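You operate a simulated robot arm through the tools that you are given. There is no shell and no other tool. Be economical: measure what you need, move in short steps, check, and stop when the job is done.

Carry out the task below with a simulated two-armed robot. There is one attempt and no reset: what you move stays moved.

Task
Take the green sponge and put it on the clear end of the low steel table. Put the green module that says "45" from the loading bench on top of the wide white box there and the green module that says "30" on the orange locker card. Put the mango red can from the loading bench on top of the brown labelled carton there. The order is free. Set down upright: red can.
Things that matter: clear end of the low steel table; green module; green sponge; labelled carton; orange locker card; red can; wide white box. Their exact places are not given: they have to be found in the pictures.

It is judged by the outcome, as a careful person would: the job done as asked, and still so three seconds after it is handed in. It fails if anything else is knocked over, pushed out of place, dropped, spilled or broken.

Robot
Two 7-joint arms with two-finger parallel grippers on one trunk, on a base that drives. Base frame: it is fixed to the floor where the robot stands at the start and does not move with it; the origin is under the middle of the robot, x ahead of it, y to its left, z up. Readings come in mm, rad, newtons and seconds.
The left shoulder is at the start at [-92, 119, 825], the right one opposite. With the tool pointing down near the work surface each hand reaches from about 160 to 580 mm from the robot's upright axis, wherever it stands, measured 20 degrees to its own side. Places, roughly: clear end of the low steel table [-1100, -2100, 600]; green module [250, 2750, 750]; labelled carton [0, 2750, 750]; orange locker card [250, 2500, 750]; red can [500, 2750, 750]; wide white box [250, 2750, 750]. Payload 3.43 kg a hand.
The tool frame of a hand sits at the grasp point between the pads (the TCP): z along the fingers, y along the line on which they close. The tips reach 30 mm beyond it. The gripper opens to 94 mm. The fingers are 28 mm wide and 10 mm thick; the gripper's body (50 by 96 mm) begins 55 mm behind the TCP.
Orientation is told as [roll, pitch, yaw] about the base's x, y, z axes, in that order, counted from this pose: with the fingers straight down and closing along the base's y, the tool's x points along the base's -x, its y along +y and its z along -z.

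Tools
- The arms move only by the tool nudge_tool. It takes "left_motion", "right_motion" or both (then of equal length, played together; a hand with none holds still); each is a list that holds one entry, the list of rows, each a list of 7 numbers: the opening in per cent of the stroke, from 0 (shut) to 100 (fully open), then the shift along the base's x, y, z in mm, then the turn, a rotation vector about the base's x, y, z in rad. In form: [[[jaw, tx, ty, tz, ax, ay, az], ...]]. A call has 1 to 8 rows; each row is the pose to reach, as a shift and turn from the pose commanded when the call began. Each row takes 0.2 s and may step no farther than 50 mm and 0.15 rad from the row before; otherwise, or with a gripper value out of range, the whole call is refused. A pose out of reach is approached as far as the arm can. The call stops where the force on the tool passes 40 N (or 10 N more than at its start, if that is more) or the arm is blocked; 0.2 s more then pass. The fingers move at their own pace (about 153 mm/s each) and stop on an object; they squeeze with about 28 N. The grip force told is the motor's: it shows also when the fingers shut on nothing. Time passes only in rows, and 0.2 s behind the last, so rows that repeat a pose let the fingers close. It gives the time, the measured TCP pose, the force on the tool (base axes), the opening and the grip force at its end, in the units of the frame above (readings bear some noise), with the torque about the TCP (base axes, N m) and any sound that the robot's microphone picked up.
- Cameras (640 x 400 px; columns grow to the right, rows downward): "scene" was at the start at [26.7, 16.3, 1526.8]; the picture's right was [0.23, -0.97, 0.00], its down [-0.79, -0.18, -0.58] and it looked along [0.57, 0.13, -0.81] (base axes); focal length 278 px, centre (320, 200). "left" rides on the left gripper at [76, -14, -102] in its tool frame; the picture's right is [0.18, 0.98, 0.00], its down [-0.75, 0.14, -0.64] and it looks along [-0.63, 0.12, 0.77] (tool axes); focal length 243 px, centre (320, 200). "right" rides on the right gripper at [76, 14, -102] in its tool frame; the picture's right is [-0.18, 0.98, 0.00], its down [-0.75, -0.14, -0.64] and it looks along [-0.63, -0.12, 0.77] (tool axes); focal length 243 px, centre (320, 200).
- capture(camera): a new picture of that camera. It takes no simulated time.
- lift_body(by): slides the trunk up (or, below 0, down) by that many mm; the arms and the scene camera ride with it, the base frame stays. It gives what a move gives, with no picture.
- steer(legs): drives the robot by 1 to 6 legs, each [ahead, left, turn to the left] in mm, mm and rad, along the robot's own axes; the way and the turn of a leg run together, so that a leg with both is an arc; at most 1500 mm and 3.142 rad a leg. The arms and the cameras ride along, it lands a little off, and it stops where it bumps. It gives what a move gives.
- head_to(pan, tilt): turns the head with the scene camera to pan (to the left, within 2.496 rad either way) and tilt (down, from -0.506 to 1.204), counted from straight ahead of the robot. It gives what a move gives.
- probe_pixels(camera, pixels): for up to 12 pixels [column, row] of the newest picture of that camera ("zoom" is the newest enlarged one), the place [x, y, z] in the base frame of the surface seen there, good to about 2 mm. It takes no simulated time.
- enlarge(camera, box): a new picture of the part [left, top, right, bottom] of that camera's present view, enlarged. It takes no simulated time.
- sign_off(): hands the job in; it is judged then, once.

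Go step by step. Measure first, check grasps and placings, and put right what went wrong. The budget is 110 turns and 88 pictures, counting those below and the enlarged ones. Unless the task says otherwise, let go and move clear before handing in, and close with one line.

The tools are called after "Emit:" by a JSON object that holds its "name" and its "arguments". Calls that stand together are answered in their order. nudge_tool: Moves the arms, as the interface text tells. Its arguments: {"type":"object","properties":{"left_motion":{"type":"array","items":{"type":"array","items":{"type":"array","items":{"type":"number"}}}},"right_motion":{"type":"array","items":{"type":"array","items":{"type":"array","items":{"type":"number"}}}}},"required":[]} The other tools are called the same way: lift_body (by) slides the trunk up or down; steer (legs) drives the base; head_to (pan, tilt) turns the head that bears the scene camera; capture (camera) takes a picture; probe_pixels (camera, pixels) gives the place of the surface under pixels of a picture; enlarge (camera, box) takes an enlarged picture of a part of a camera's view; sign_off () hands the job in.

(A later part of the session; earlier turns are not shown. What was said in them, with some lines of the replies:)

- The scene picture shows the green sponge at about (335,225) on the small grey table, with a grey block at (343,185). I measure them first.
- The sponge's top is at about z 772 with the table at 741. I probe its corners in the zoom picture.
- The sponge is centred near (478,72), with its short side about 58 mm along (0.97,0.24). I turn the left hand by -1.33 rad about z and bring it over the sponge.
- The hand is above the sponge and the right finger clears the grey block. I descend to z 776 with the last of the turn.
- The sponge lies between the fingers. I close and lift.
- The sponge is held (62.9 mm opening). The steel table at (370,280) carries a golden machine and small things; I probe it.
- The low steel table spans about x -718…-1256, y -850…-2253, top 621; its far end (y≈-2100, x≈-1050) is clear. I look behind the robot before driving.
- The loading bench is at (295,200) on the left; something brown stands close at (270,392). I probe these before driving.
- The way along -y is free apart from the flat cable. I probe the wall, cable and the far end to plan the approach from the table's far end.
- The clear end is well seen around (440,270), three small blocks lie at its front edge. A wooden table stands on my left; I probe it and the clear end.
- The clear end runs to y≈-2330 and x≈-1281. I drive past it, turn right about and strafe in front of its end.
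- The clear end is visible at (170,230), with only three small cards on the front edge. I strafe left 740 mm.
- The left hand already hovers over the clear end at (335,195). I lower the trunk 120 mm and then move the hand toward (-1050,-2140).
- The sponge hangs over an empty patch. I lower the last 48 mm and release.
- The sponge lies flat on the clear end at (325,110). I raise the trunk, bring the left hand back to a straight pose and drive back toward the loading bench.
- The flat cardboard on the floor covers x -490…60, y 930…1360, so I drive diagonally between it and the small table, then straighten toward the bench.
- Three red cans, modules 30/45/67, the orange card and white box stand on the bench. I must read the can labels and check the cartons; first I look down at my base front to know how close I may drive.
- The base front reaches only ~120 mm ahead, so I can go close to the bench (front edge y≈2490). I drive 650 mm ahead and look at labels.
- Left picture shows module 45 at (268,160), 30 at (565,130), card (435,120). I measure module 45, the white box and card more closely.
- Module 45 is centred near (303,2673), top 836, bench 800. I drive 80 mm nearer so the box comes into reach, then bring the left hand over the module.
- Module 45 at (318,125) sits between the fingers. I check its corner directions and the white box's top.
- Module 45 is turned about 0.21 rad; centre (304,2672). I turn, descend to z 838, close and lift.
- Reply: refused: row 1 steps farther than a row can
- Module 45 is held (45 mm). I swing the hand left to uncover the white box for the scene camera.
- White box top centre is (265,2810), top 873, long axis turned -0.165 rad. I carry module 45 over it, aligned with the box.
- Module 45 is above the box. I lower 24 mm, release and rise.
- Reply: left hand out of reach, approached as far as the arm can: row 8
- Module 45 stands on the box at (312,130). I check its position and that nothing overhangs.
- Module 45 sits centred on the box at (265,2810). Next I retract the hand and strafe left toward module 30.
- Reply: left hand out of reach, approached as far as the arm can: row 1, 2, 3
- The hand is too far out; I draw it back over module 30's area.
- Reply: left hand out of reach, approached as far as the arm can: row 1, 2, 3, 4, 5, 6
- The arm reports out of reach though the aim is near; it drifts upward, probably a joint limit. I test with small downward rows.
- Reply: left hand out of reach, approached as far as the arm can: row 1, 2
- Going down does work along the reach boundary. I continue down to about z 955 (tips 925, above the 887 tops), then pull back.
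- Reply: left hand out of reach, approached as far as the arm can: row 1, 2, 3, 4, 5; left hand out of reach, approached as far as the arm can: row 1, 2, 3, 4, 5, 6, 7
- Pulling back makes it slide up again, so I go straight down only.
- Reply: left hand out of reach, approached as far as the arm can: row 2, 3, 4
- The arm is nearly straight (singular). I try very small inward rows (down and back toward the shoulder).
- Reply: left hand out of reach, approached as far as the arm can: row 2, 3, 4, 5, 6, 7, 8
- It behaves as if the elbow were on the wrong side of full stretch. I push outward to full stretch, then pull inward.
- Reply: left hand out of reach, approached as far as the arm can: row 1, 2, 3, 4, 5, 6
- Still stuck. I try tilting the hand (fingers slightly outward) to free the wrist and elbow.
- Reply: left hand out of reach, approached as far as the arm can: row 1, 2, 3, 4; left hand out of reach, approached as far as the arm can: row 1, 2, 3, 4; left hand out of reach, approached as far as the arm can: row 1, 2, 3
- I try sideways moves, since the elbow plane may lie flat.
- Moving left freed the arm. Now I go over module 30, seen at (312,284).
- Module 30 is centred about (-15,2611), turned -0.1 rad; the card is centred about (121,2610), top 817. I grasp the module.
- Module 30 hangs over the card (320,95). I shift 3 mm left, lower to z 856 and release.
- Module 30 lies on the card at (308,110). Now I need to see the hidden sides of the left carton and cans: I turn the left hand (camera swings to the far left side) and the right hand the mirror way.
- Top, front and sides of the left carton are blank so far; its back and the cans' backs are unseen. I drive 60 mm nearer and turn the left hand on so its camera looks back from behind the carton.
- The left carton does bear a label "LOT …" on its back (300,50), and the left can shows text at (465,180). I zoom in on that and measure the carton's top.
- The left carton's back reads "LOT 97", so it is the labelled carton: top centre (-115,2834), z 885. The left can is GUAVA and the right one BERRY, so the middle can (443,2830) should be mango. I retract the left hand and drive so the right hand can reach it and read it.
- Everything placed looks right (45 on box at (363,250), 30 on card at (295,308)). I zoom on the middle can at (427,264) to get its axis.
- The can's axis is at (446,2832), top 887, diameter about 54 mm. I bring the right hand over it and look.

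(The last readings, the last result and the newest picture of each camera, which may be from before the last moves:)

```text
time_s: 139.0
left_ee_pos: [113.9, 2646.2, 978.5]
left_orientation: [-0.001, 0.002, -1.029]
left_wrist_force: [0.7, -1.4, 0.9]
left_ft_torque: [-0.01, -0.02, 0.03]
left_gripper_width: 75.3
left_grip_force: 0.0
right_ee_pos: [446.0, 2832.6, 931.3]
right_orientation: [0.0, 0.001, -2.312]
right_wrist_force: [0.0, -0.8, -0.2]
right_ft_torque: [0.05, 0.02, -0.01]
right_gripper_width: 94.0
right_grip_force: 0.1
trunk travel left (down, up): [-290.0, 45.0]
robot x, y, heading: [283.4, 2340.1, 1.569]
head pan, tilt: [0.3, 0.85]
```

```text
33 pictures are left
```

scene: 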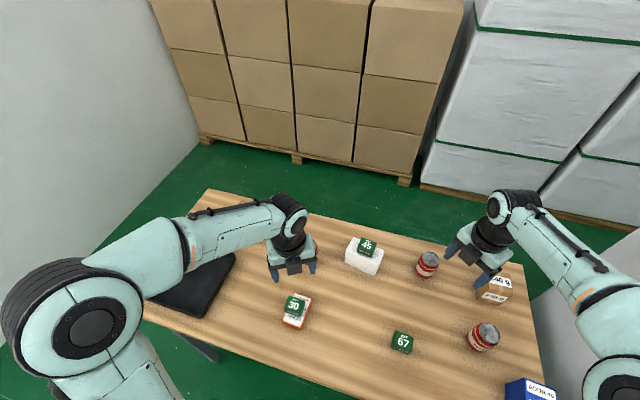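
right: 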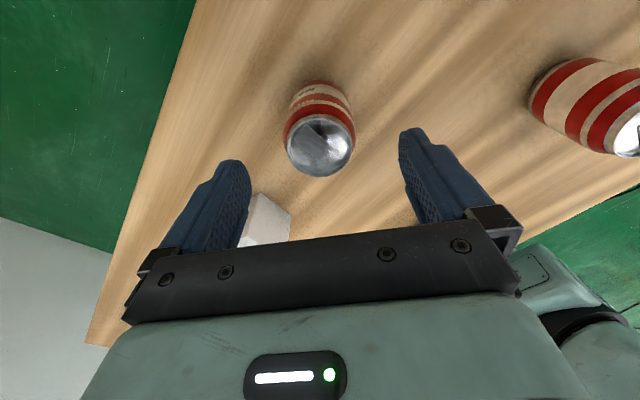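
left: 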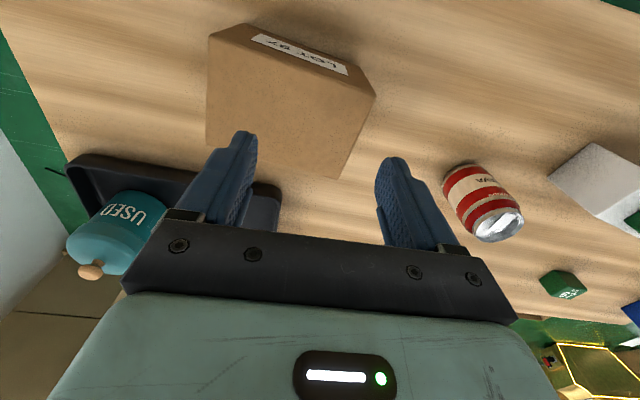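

Emit:
{"name": "enlarge", "arguments": {"camera": "right", "box": [270, 65, 370, 185]}}

Emit:
{"name": "nudge_tool", "arguments": {"right_motion": [[[100, 0, 0, -30, 0, 0, 0], [100, 0, 0, -60, 0, 0, 0], [100, 0, 0, -69, 0, 0, 0]]]}}

Emit:
{"name": "capture", "arguments": {"camera": "right"}}

```text
3.33 times, centred on (320, 125) of right
```

zoom: 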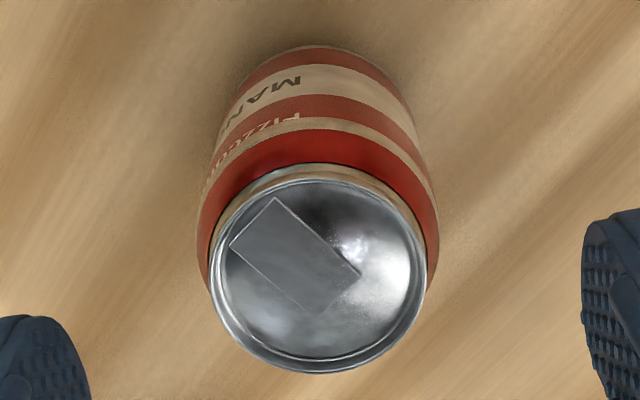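

```text
time_s: 139.8
left_ee_pos: [113.4, 2645.0, 979.0]
left_orientation: [0.0, 0.002, -1.028]
left_wrist_force: [0.4, -0.2, 0.0]
left_ft_torque: [-0.01, -0.02, 0.04]
left_gripper_width: 75.1
left_grip_force: 0.1
right_ee_pos: [448.2, 2833.5, 861.6]
right_orientation: [0.0, -0.001, -2.312]
right_wrist_force: [1.1, -0.6, 0.4]
right_ft_torque: [0.0, 0.0, 0.0]
right_gripper_width: 93.9
right_grip_force: 0.1
trunk travel left (down, up): [-290.0, 45.0]
robot x, y, heading: [290.6, 2339.3, 1.575]
head pan, tilt: [0.3, 0.85]
```

```text
31 pictures are left
```

right: 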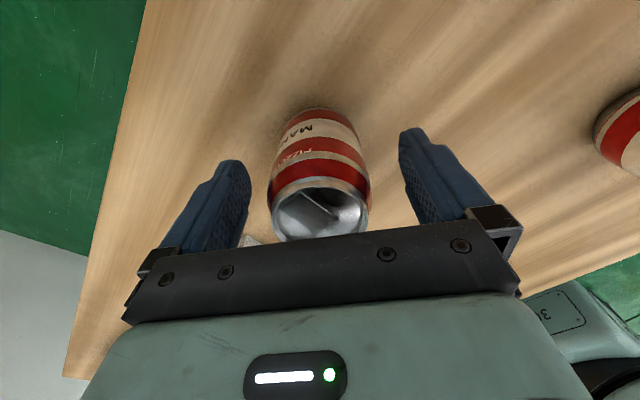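

The label reads "MAN…": it is the mango can. I close, lift, and draw it a little nearer.

Emit:
{"name": "nudge_tool", "arguments": {"right_motion": [[[40, 0, 0, 0, 0, 0, 0], [0, 0, 0, 0, 0, 0, 0], [0, 0, 0, 0, 0, 0, 0], [0, 0, 0, 25, 0, 0, 0], [0, 0, 0, 65, 0, 0, 0], [0, 0, -20, 105, 0, 0, 0], [0, 0, -50, 130, 0, 0, 0], [0, 0, -80, 140, 0, 0, 0]]]}}

Emit:
{"name": "capture", "arguments": {"camera": "right"}}

```text
time_s: 141.6
left_ee_pos: [114.4, 2645.8, 978.1]
left_orientation: [0.001, 0.003, -1.029]
left_wrist_force: [0.3, 0.2, 0.2]
left_ft_torque: [-0.02, -0.02, 0.0]
left_gripper_width: 75.0
left_grip_force: 0.1
right_ee_pos: [447.0, 2752.8, 1003.0]
right_orientation: [0.0, 0.0, -2.314]
right_wrist_force: [-0.2, -0.2, -1.2]
right_ft_torque: [-0.01, 0.0, -0.01]
right_gripper_width: 52.4
right_grip_force: 28.5
trunk travel left (down, up): [-290.0, 45.0]
robot x, y, heading: [288.2, 2339.5, 1.567]
head pan, tilt: [0.3, 0.85]
```

```text
30 pictures are left
```

right: 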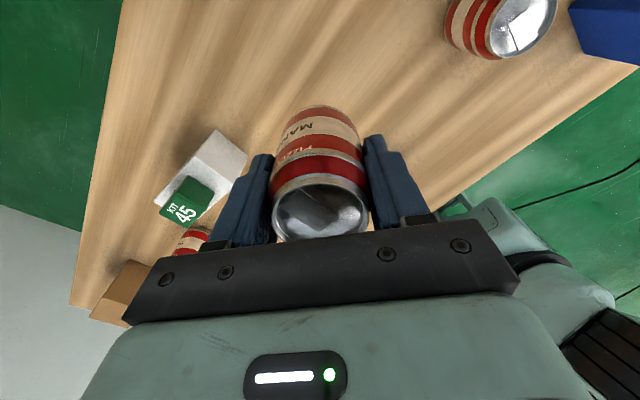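

The mango can is held (52.4 mm). I raise the left hand clear of the jar and strafe left 562 mm toward the labelled carton.

Emit:
{"name": "nudge_tool", "arguments": {"left_motion": [[[60, 0, -20, 40, 0, 0, 0], [60, 0, -50, 75, 0, 0, 0], [60, 0, -80, 100, 0, 0, 0]]]}}

Emit:
{"name": "steer", "arguments": {"legs": [[0, 562, 0]]}}

Emit:
{"name": "capture", "arguments": {"camera": "right"}}

Emit:
{"name": "head_to", "arguments": {"pan": -0.2, "tilt": 0.85}}

Emit:
{"name": "capture", "arguments": {"camera": "scene"}}

```text
time_s: 142.4
left_ee_pos: [115.3, 2564.3, 1075.5]
left_orientation: [0.001, 0.002, -1.027]
left_wrist_force: [0.2, 0.8, -0.1]
left_ft_torque: [0.0, 0.03, 0.0]
left_gripper_width: 56.1
left_grip_force: 0.1
right_ee_pos: [447.6, 2752.5, 1002.5]
right_orientation: [0.0, 0.001, -2.313]
right_wrist_force: [0.9, 0.2, -1.6]
right_ft_torque: [-0.02, 0.0, 0.01]
right_gripper_width: 52.6
right_grip_force: 28.2
trunk travel left (down, up): [-290.0, 45.0]
robot x, y, heading: [291.0, 2340.2, 1.569]
head pan, tilt: [0.3, 0.85]
```

```text
time_s: 146.0
left_ee_pos: [-248.1, 2562.3, 1074.8]
left_orientation: [0.001, 0.003, -1.024]
left_wrist_force: [0.3, -0.2, -0.1]
left_ft_torque: [0.01, 0.0, -0.01]
left_gripper_width: 56.4
left_grip_force: 0.1
right_ee_pos: [83.6, 2750.8, 1001.8]
right_orientation: [0.002, 0.0, -2.309]
right_wrist_force: [-0.6, -0.2, -0.7]
right_ft_torque: [0.02, -0.01, -0.01]
right_gripper_width: 52.3
right_grip_force: 27.9
trunk travel left (down, up): [-290.0, 45.0]
robot x, y, heading: [-70.6, 2337.1, 1.578]
head pan, tilt: [0.3, 0.85]
stopped in leg 1: the robot was blocked; the commanded pose is now the measured one
```

```text
29 pictures are left
```

right: 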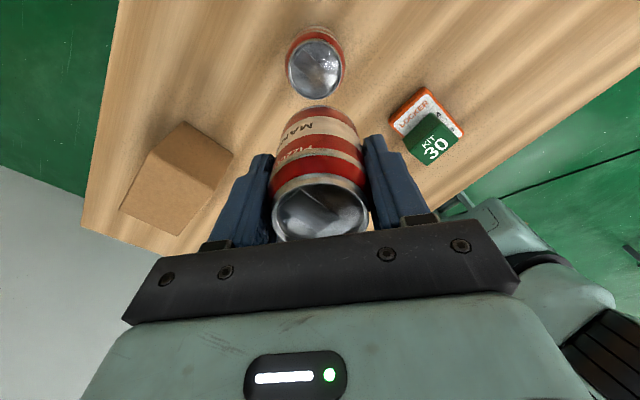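

```text
time_s: 146.9
left_ee_pos: [-246.3, 2562.4, 1075.1]
left_orientation: [0.0, 0.003, -1.023]
left_wrist_force: [0.6, 0.4, -0.2]
left_ft_torque: [0.02, 0.01, 0.0]
left_gripper_width: 56.5
left_grip_force: 0.1
right_ee_pos: [84.8, 2750.4, 1002.0]
right_orientation: [0.001, 0.001, -2.309]
right_wrist_force: [-0.5, 0.1, -1.6]
right_ft_torque: [0.02, -0.01, 0.01]
right_gripper_width: 52.4
right_grip_force: 28.4
trunk travel left (down, up): [-290.0, 45.0]
robot x, y, heading: [-75.6, 2337.3, 1.575]
head pan, tilt: [-0.201, 0.85]
```

```text
28 pictures are left
```

scene: 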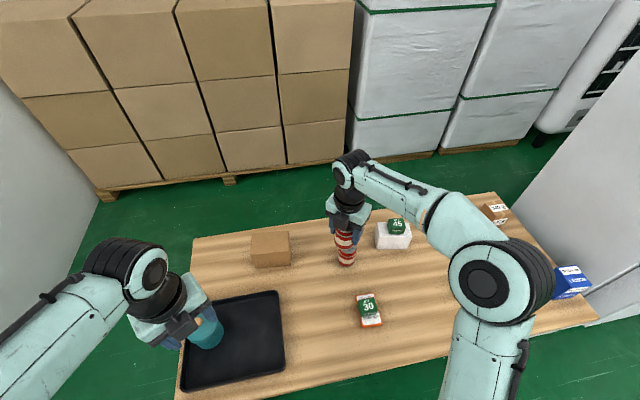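

The drive stopped at x≈-70, likely at the bench's left leg. I check that nothing shifted and whether the hand can reach the carton from here.

Emit:
{"name": "enlarge", "arguments": {"camera": "scene", "box": [180, 200, 440, 362]}}

Emit:
{"name": "probe_pixels", "arguments": {"camera": "scene", "pixels": [[250, 235], [289, 232], [291, 264], [253, 266], [271, 250], [396, 226], [366, 304], [376, 325], [205, 333], [345, 262], [408, 240], [376, 245]]}}

```text
2.46 times, centred on (310, 281) of scene
```

zoom: 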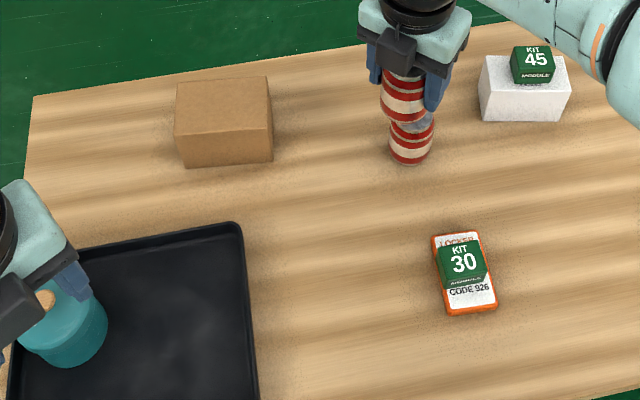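

```text
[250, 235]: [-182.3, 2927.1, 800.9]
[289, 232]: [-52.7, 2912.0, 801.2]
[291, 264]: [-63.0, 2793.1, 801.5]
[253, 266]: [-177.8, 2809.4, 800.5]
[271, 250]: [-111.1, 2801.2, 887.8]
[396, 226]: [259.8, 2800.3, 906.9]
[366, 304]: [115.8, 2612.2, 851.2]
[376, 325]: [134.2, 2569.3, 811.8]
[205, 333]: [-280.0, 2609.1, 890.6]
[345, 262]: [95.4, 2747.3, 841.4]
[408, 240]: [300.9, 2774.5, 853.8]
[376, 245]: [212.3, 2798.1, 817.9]
```

Nothing shifted and everything stands as before. I probe the carton's top corners in the zoom picture.

Emit:
{"name": "probe_pixels", "arguments": {"camera": "zoom", "pixels": [[182, 88], [264, 82], [268, 122], [180, 130], [224, 105], [407, 125], [175, 160], [240, 235]]}}

```text
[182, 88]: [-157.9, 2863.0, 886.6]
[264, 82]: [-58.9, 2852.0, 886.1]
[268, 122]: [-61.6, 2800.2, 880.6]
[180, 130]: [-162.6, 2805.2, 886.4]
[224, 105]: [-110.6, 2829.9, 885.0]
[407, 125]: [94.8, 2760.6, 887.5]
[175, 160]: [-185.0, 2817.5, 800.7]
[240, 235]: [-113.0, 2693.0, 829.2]
```

Carton top centre is (-111,2831). I carry the can there at hover height.

Emit:
{"name": "nudge_tool", "arguments": {"right_motion": [[[0, -45, 5, 0, 0, 0, 0], [0, -90, 10, 0, 0, 0, 0], [0, -135, 25, 0, 0, 0, 0], [0, -175, 45, -8, 0, 0, 0], [0, -193, 65, -18, 0, 0, 0], [0, -193, 78, -28, 0, 0, 0]]]}}

Emit:
{"name": "capture", "arguments": {"camera": "right"}}

Emit:
{"name": "capture", "arguments": {"camera": "scene"}}

```text
time_s: 148.3
left_ee_pos: [-246.5, 2563.5, 1073.9]
left_orientation: [-0.002, 0.001, -1.025]
left_wrist_force: [0.0, 0.7, -0.2]
left_ft_torque: [0.0, 0.02, -0.01]
left_gripper_width: 56.6
left_grip_force: 0.1
right_ee_pos: [-109.2, 2829.4, 974.9]
right_orientation: [0.001, -0.002, -2.308]
right_wrist_force: [-0.1, 0.6, -1.7]
right_ft_torque: [0.0, 0.02, 0.03]
right_gripper_width: 52.8
right_grip_force: 28.4
trunk travel left (down, up): [-290.0, 45.0]
robot x, y, heading: [-72.8, 2337.6, 1.572]
head pan, tilt: [-0.201, 0.85]
```

```text
26 pictures are left
```

right: 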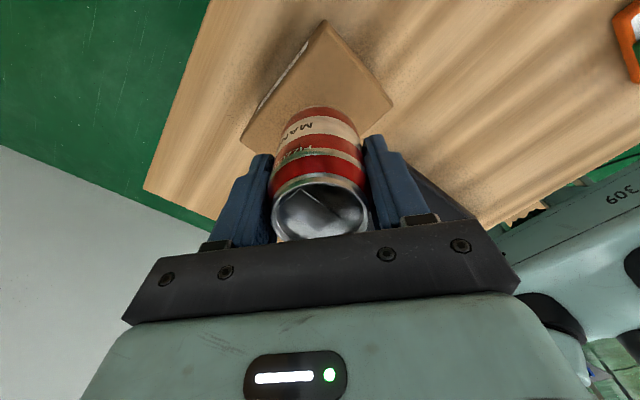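

```text
25 pictures are left
```

scene: 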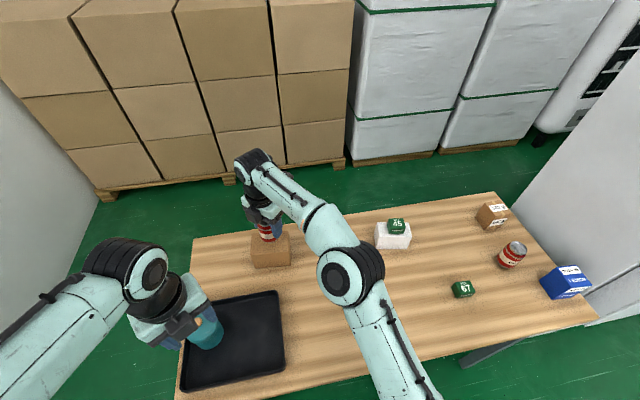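

The can is right above the carton. I lower 27 mm and let go, then rise straight.

Emit:
{"name": "nudge_tool", "arguments": {"right_motion": [[[0, 0, 1, -14, 0, 0, 0], [0, 0, 1, -22, 0, 0, 0], [0, 0, 1, -27, 0, 0, 0], [0, 0, 1, -27, 0, 0, 0], [60, 0, 1, -27, 0, 0, 0], [90, 0, 1, -27, 0, 0, 0], [90, 0, 1, -10, 0, 0, 0]]]}}

Emit:
{"name": "capture", "arguments": {"camera": "right"}}

```text
time_s: 149.9
left_ee_pos: [-245.9, 2563.7, 1074.5]
left_orientation: [0.0, 0.003, -1.024]
left_wrist_force: [-0.7, -0.1, 0.3]
left_ft_torque: [-0.01, 0.01, -0.01]
left_gripper_width: 56.3
left_grip_force: 0.0
right_ee_pos: [-106.8, 2831.4, 964.7]
right_orientation: [-0.001, -0.001, -2.309]
right_wrist_force: [-0.3, -0.2, -0.8]
right_ft_torque: [0.0, 0.01, -0.01]
right_gripper_width: 84.7
right_grip_force: 0.0
trunk travel left (down, up): [-290.0, 45.0]
robot x, y, heading: [-76.8, 2334.9, 1.573]
head pan, tilt: [-0.201, 0.85]
```

```text
24 pictures are left
```

right: 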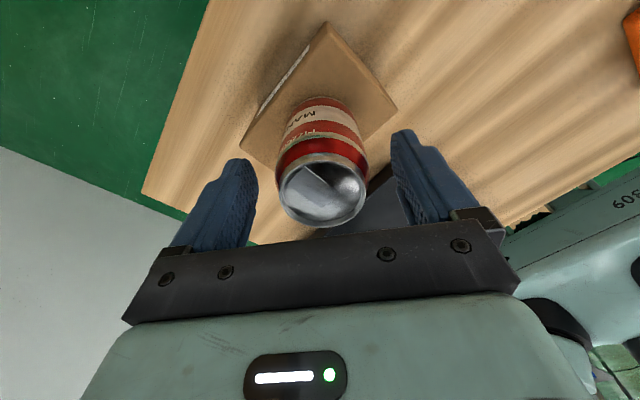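

The can stands on the carton, free between the fingers. I lift with the trunk (a clean vertical move), then retract.

Emit:
{"name": "lift_body", "arguments": {"by": 44}}

Emit:
{"name": "nudge_tool", "arguments": {"right_motion": [[[90, 0, 0, 10, 0, 0, 0], [90, 10, -40, 15, 0, 0, 0], [90, 40, -75, 15, 0, 0, 0], [90, 70, -110, 15, 0, 0, 0], [90, 100, -145, 15, 0, 0, 0]]]}}

Emit:
{"name": "capture", "arguments": {"camera": "scene"}}

```text
time_s: 150.8
left_ee_pos: [-245.9, 2562.3, 1118.7]
left_orientation: [0.0, 0.0, -1.025]
left_wrist_force: [-0.1, 0.5, 0.2]
left_ft_torque: [-0.01, 0.02, 0.01]
left_gripper_width: 56.2
left_grip_force: 0.0
right_ee_pos: [-108.4, 2828.2, 1009.1]
right_orientation: [0.0, 0.001, -2.309]
right_wrist_force: [0.4, -1.1, 0.3]
right_ft_torque: [0.02, 0.02, 0.02]
right_gripper_width: 84.3
right_grip_force: 0.1
trunk travel left (down, up): [-334.0, 1.0]
robot x, y, heading: [-72.2, 2336.3, 1.578]
head pan, tilt: [-0.201, 0.85]
```

```text
time_s: 152.0
left_ee_pos: [-245.4, 2561.1, 1119.1]
left_orientation: [0.0, 0.003, -1.025]
left_wrist_force: [0.4, -0.4, -0.3]
left_ft_torque: [0.0, 0.03, 0.02]
left_gripper_width: 56.3
left_grip_force: 0.0
right_ee_pos: [-9.3, 2685.0, 1024.3]
right_orientation: [-0.001, 0.0, -2.307]
right_wrist_force: [0.4, -0.3, -0.6]
right_ft_torque: [0.02, 0.0, 0.01]
right_gripper_width: 84.3
right_grip_force: 0.1
trunk travel left (down, up): [-334.0, 1.0]
robot x, y, heading: [-68.3, 2334.7, 1.572]
head pan, tilt: [-0.201, 0.85]
```

```text
23 pictures are left
```

scene: 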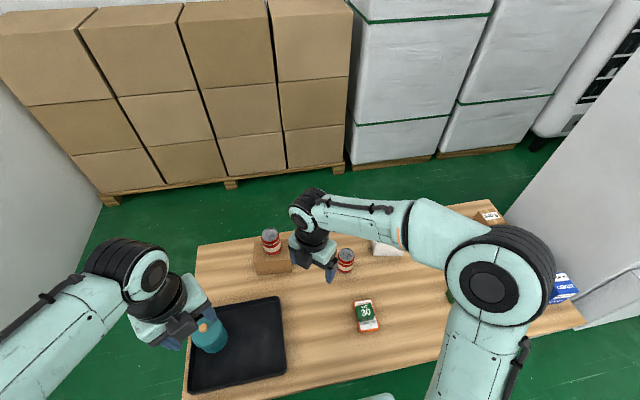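

The mango can stands upright on the carton at (271,242). I back away from the bench and take a last look at everything.

Emit:
{"name": "steer", "arguments": {"legs": [[-350, 0, 0]]}}

Emit:
{"name": "head_to", "arguments": {"pan": -0.25, "tilt": 0.6}}

Emit:
{"name": "capture", "arguments": {"camera": "scene"}}

Emit:
{"name": "enlarge", "arguments": {"camera": "scene", "box": [190, 170, 510, 350]}}

```text
time_s: 154.3
left_ee_pos: [-245.4, 2211.3, 1118.3]
left_orientation: [-0.001, 0.003, -1.009]
left_wrist_force: [-0.5, -0.2, 0.4]
left_ft_torque: [-0.02, 0.04, -0.01]
left_gripper_width: 56.3
left_grip_force: 0.0
right_ee_pos: [-11.4, 2338.2, 1025.3]
right_orientation: [-0.001, -0.001, -2.294]
right_wrist_force: [0.2, 0.3, -0.7]
right_ft_torque: [-0.01, -0.01, -0.02]
right_gripper_width: 84.5
right_grip_force: 0.1
trunk travel left (down, up): [-334.0, 1.0]
robot x, y, heading: [-71.8, 1988.2, 1.595]
head pan, tilt: [-0.201, 0.85]
```

```text
time_s: 155.1
left_ee_pos: [-245.7, 2211.1, 1118.4]
left_orientation: [0.001, 0.001, -1.008]
left_wrist_force: [0.6, -0.9, -0.3]
left_ft_torque: [0.0, -0.01, 0.03]
left_gripper_width: 56.5
left_grip_force: 0.0
right_ee_pos: [-10.7, 2339.1, 1023.3]
right_orientation: [-0.001, 0.001, -2.293]
right_wrist_force: [0.3, 0.4, 0.1]
right_ft_torque: [0.03, 0.02, -0.03]
right_gripper_width: 84.5
right_grip_force: 0.1
trunk travel left (down, up): [-334.0, 1.0]
robot x, y, heading: [-71.6, 1984.5, 1.589]
head pan, tilt: [-0.25, 0.6]
```

```text
22 pictures are left
```

scene: 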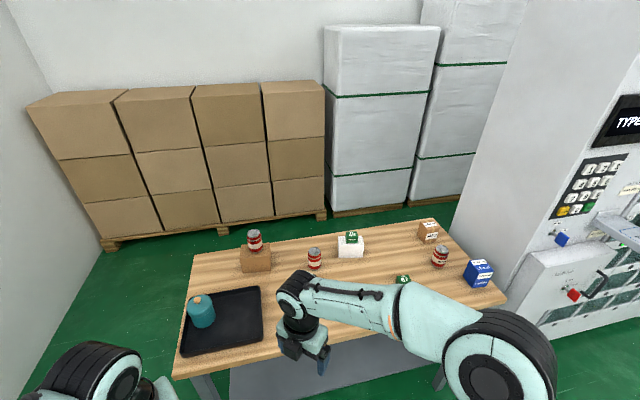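

```text
2.00 times, centred on (350, 260) of scene
```

zoom: 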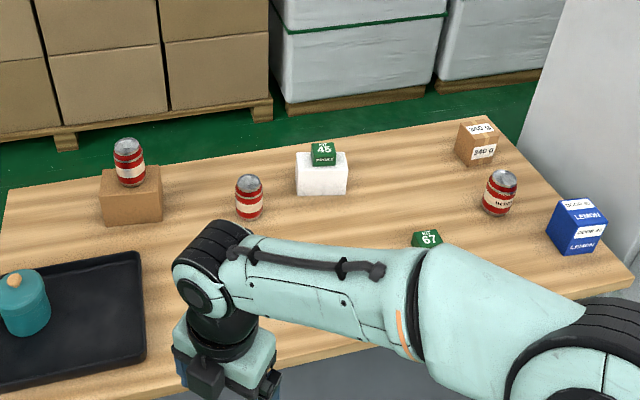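

The last picture shows the mango can upright on the LOT 97 carton at (130,165), module 45 on the white box at (323,155) and the rest undisturbed. Module 30 was seen on the card just before backing off, and the sponge is on the clear end, so I hand in.

Emit:
{"name": "sign_off", "arguments": {}}

```text
The job is handed in.
```

All four items are placed as asked: the sponge on the clear end of the steel table, module 45 on the white box, module 30 on the orange card and the mango can upright on the LOT 97 carton. The base was blocked once beside the loading bench, and nothing I checked there had shifted.
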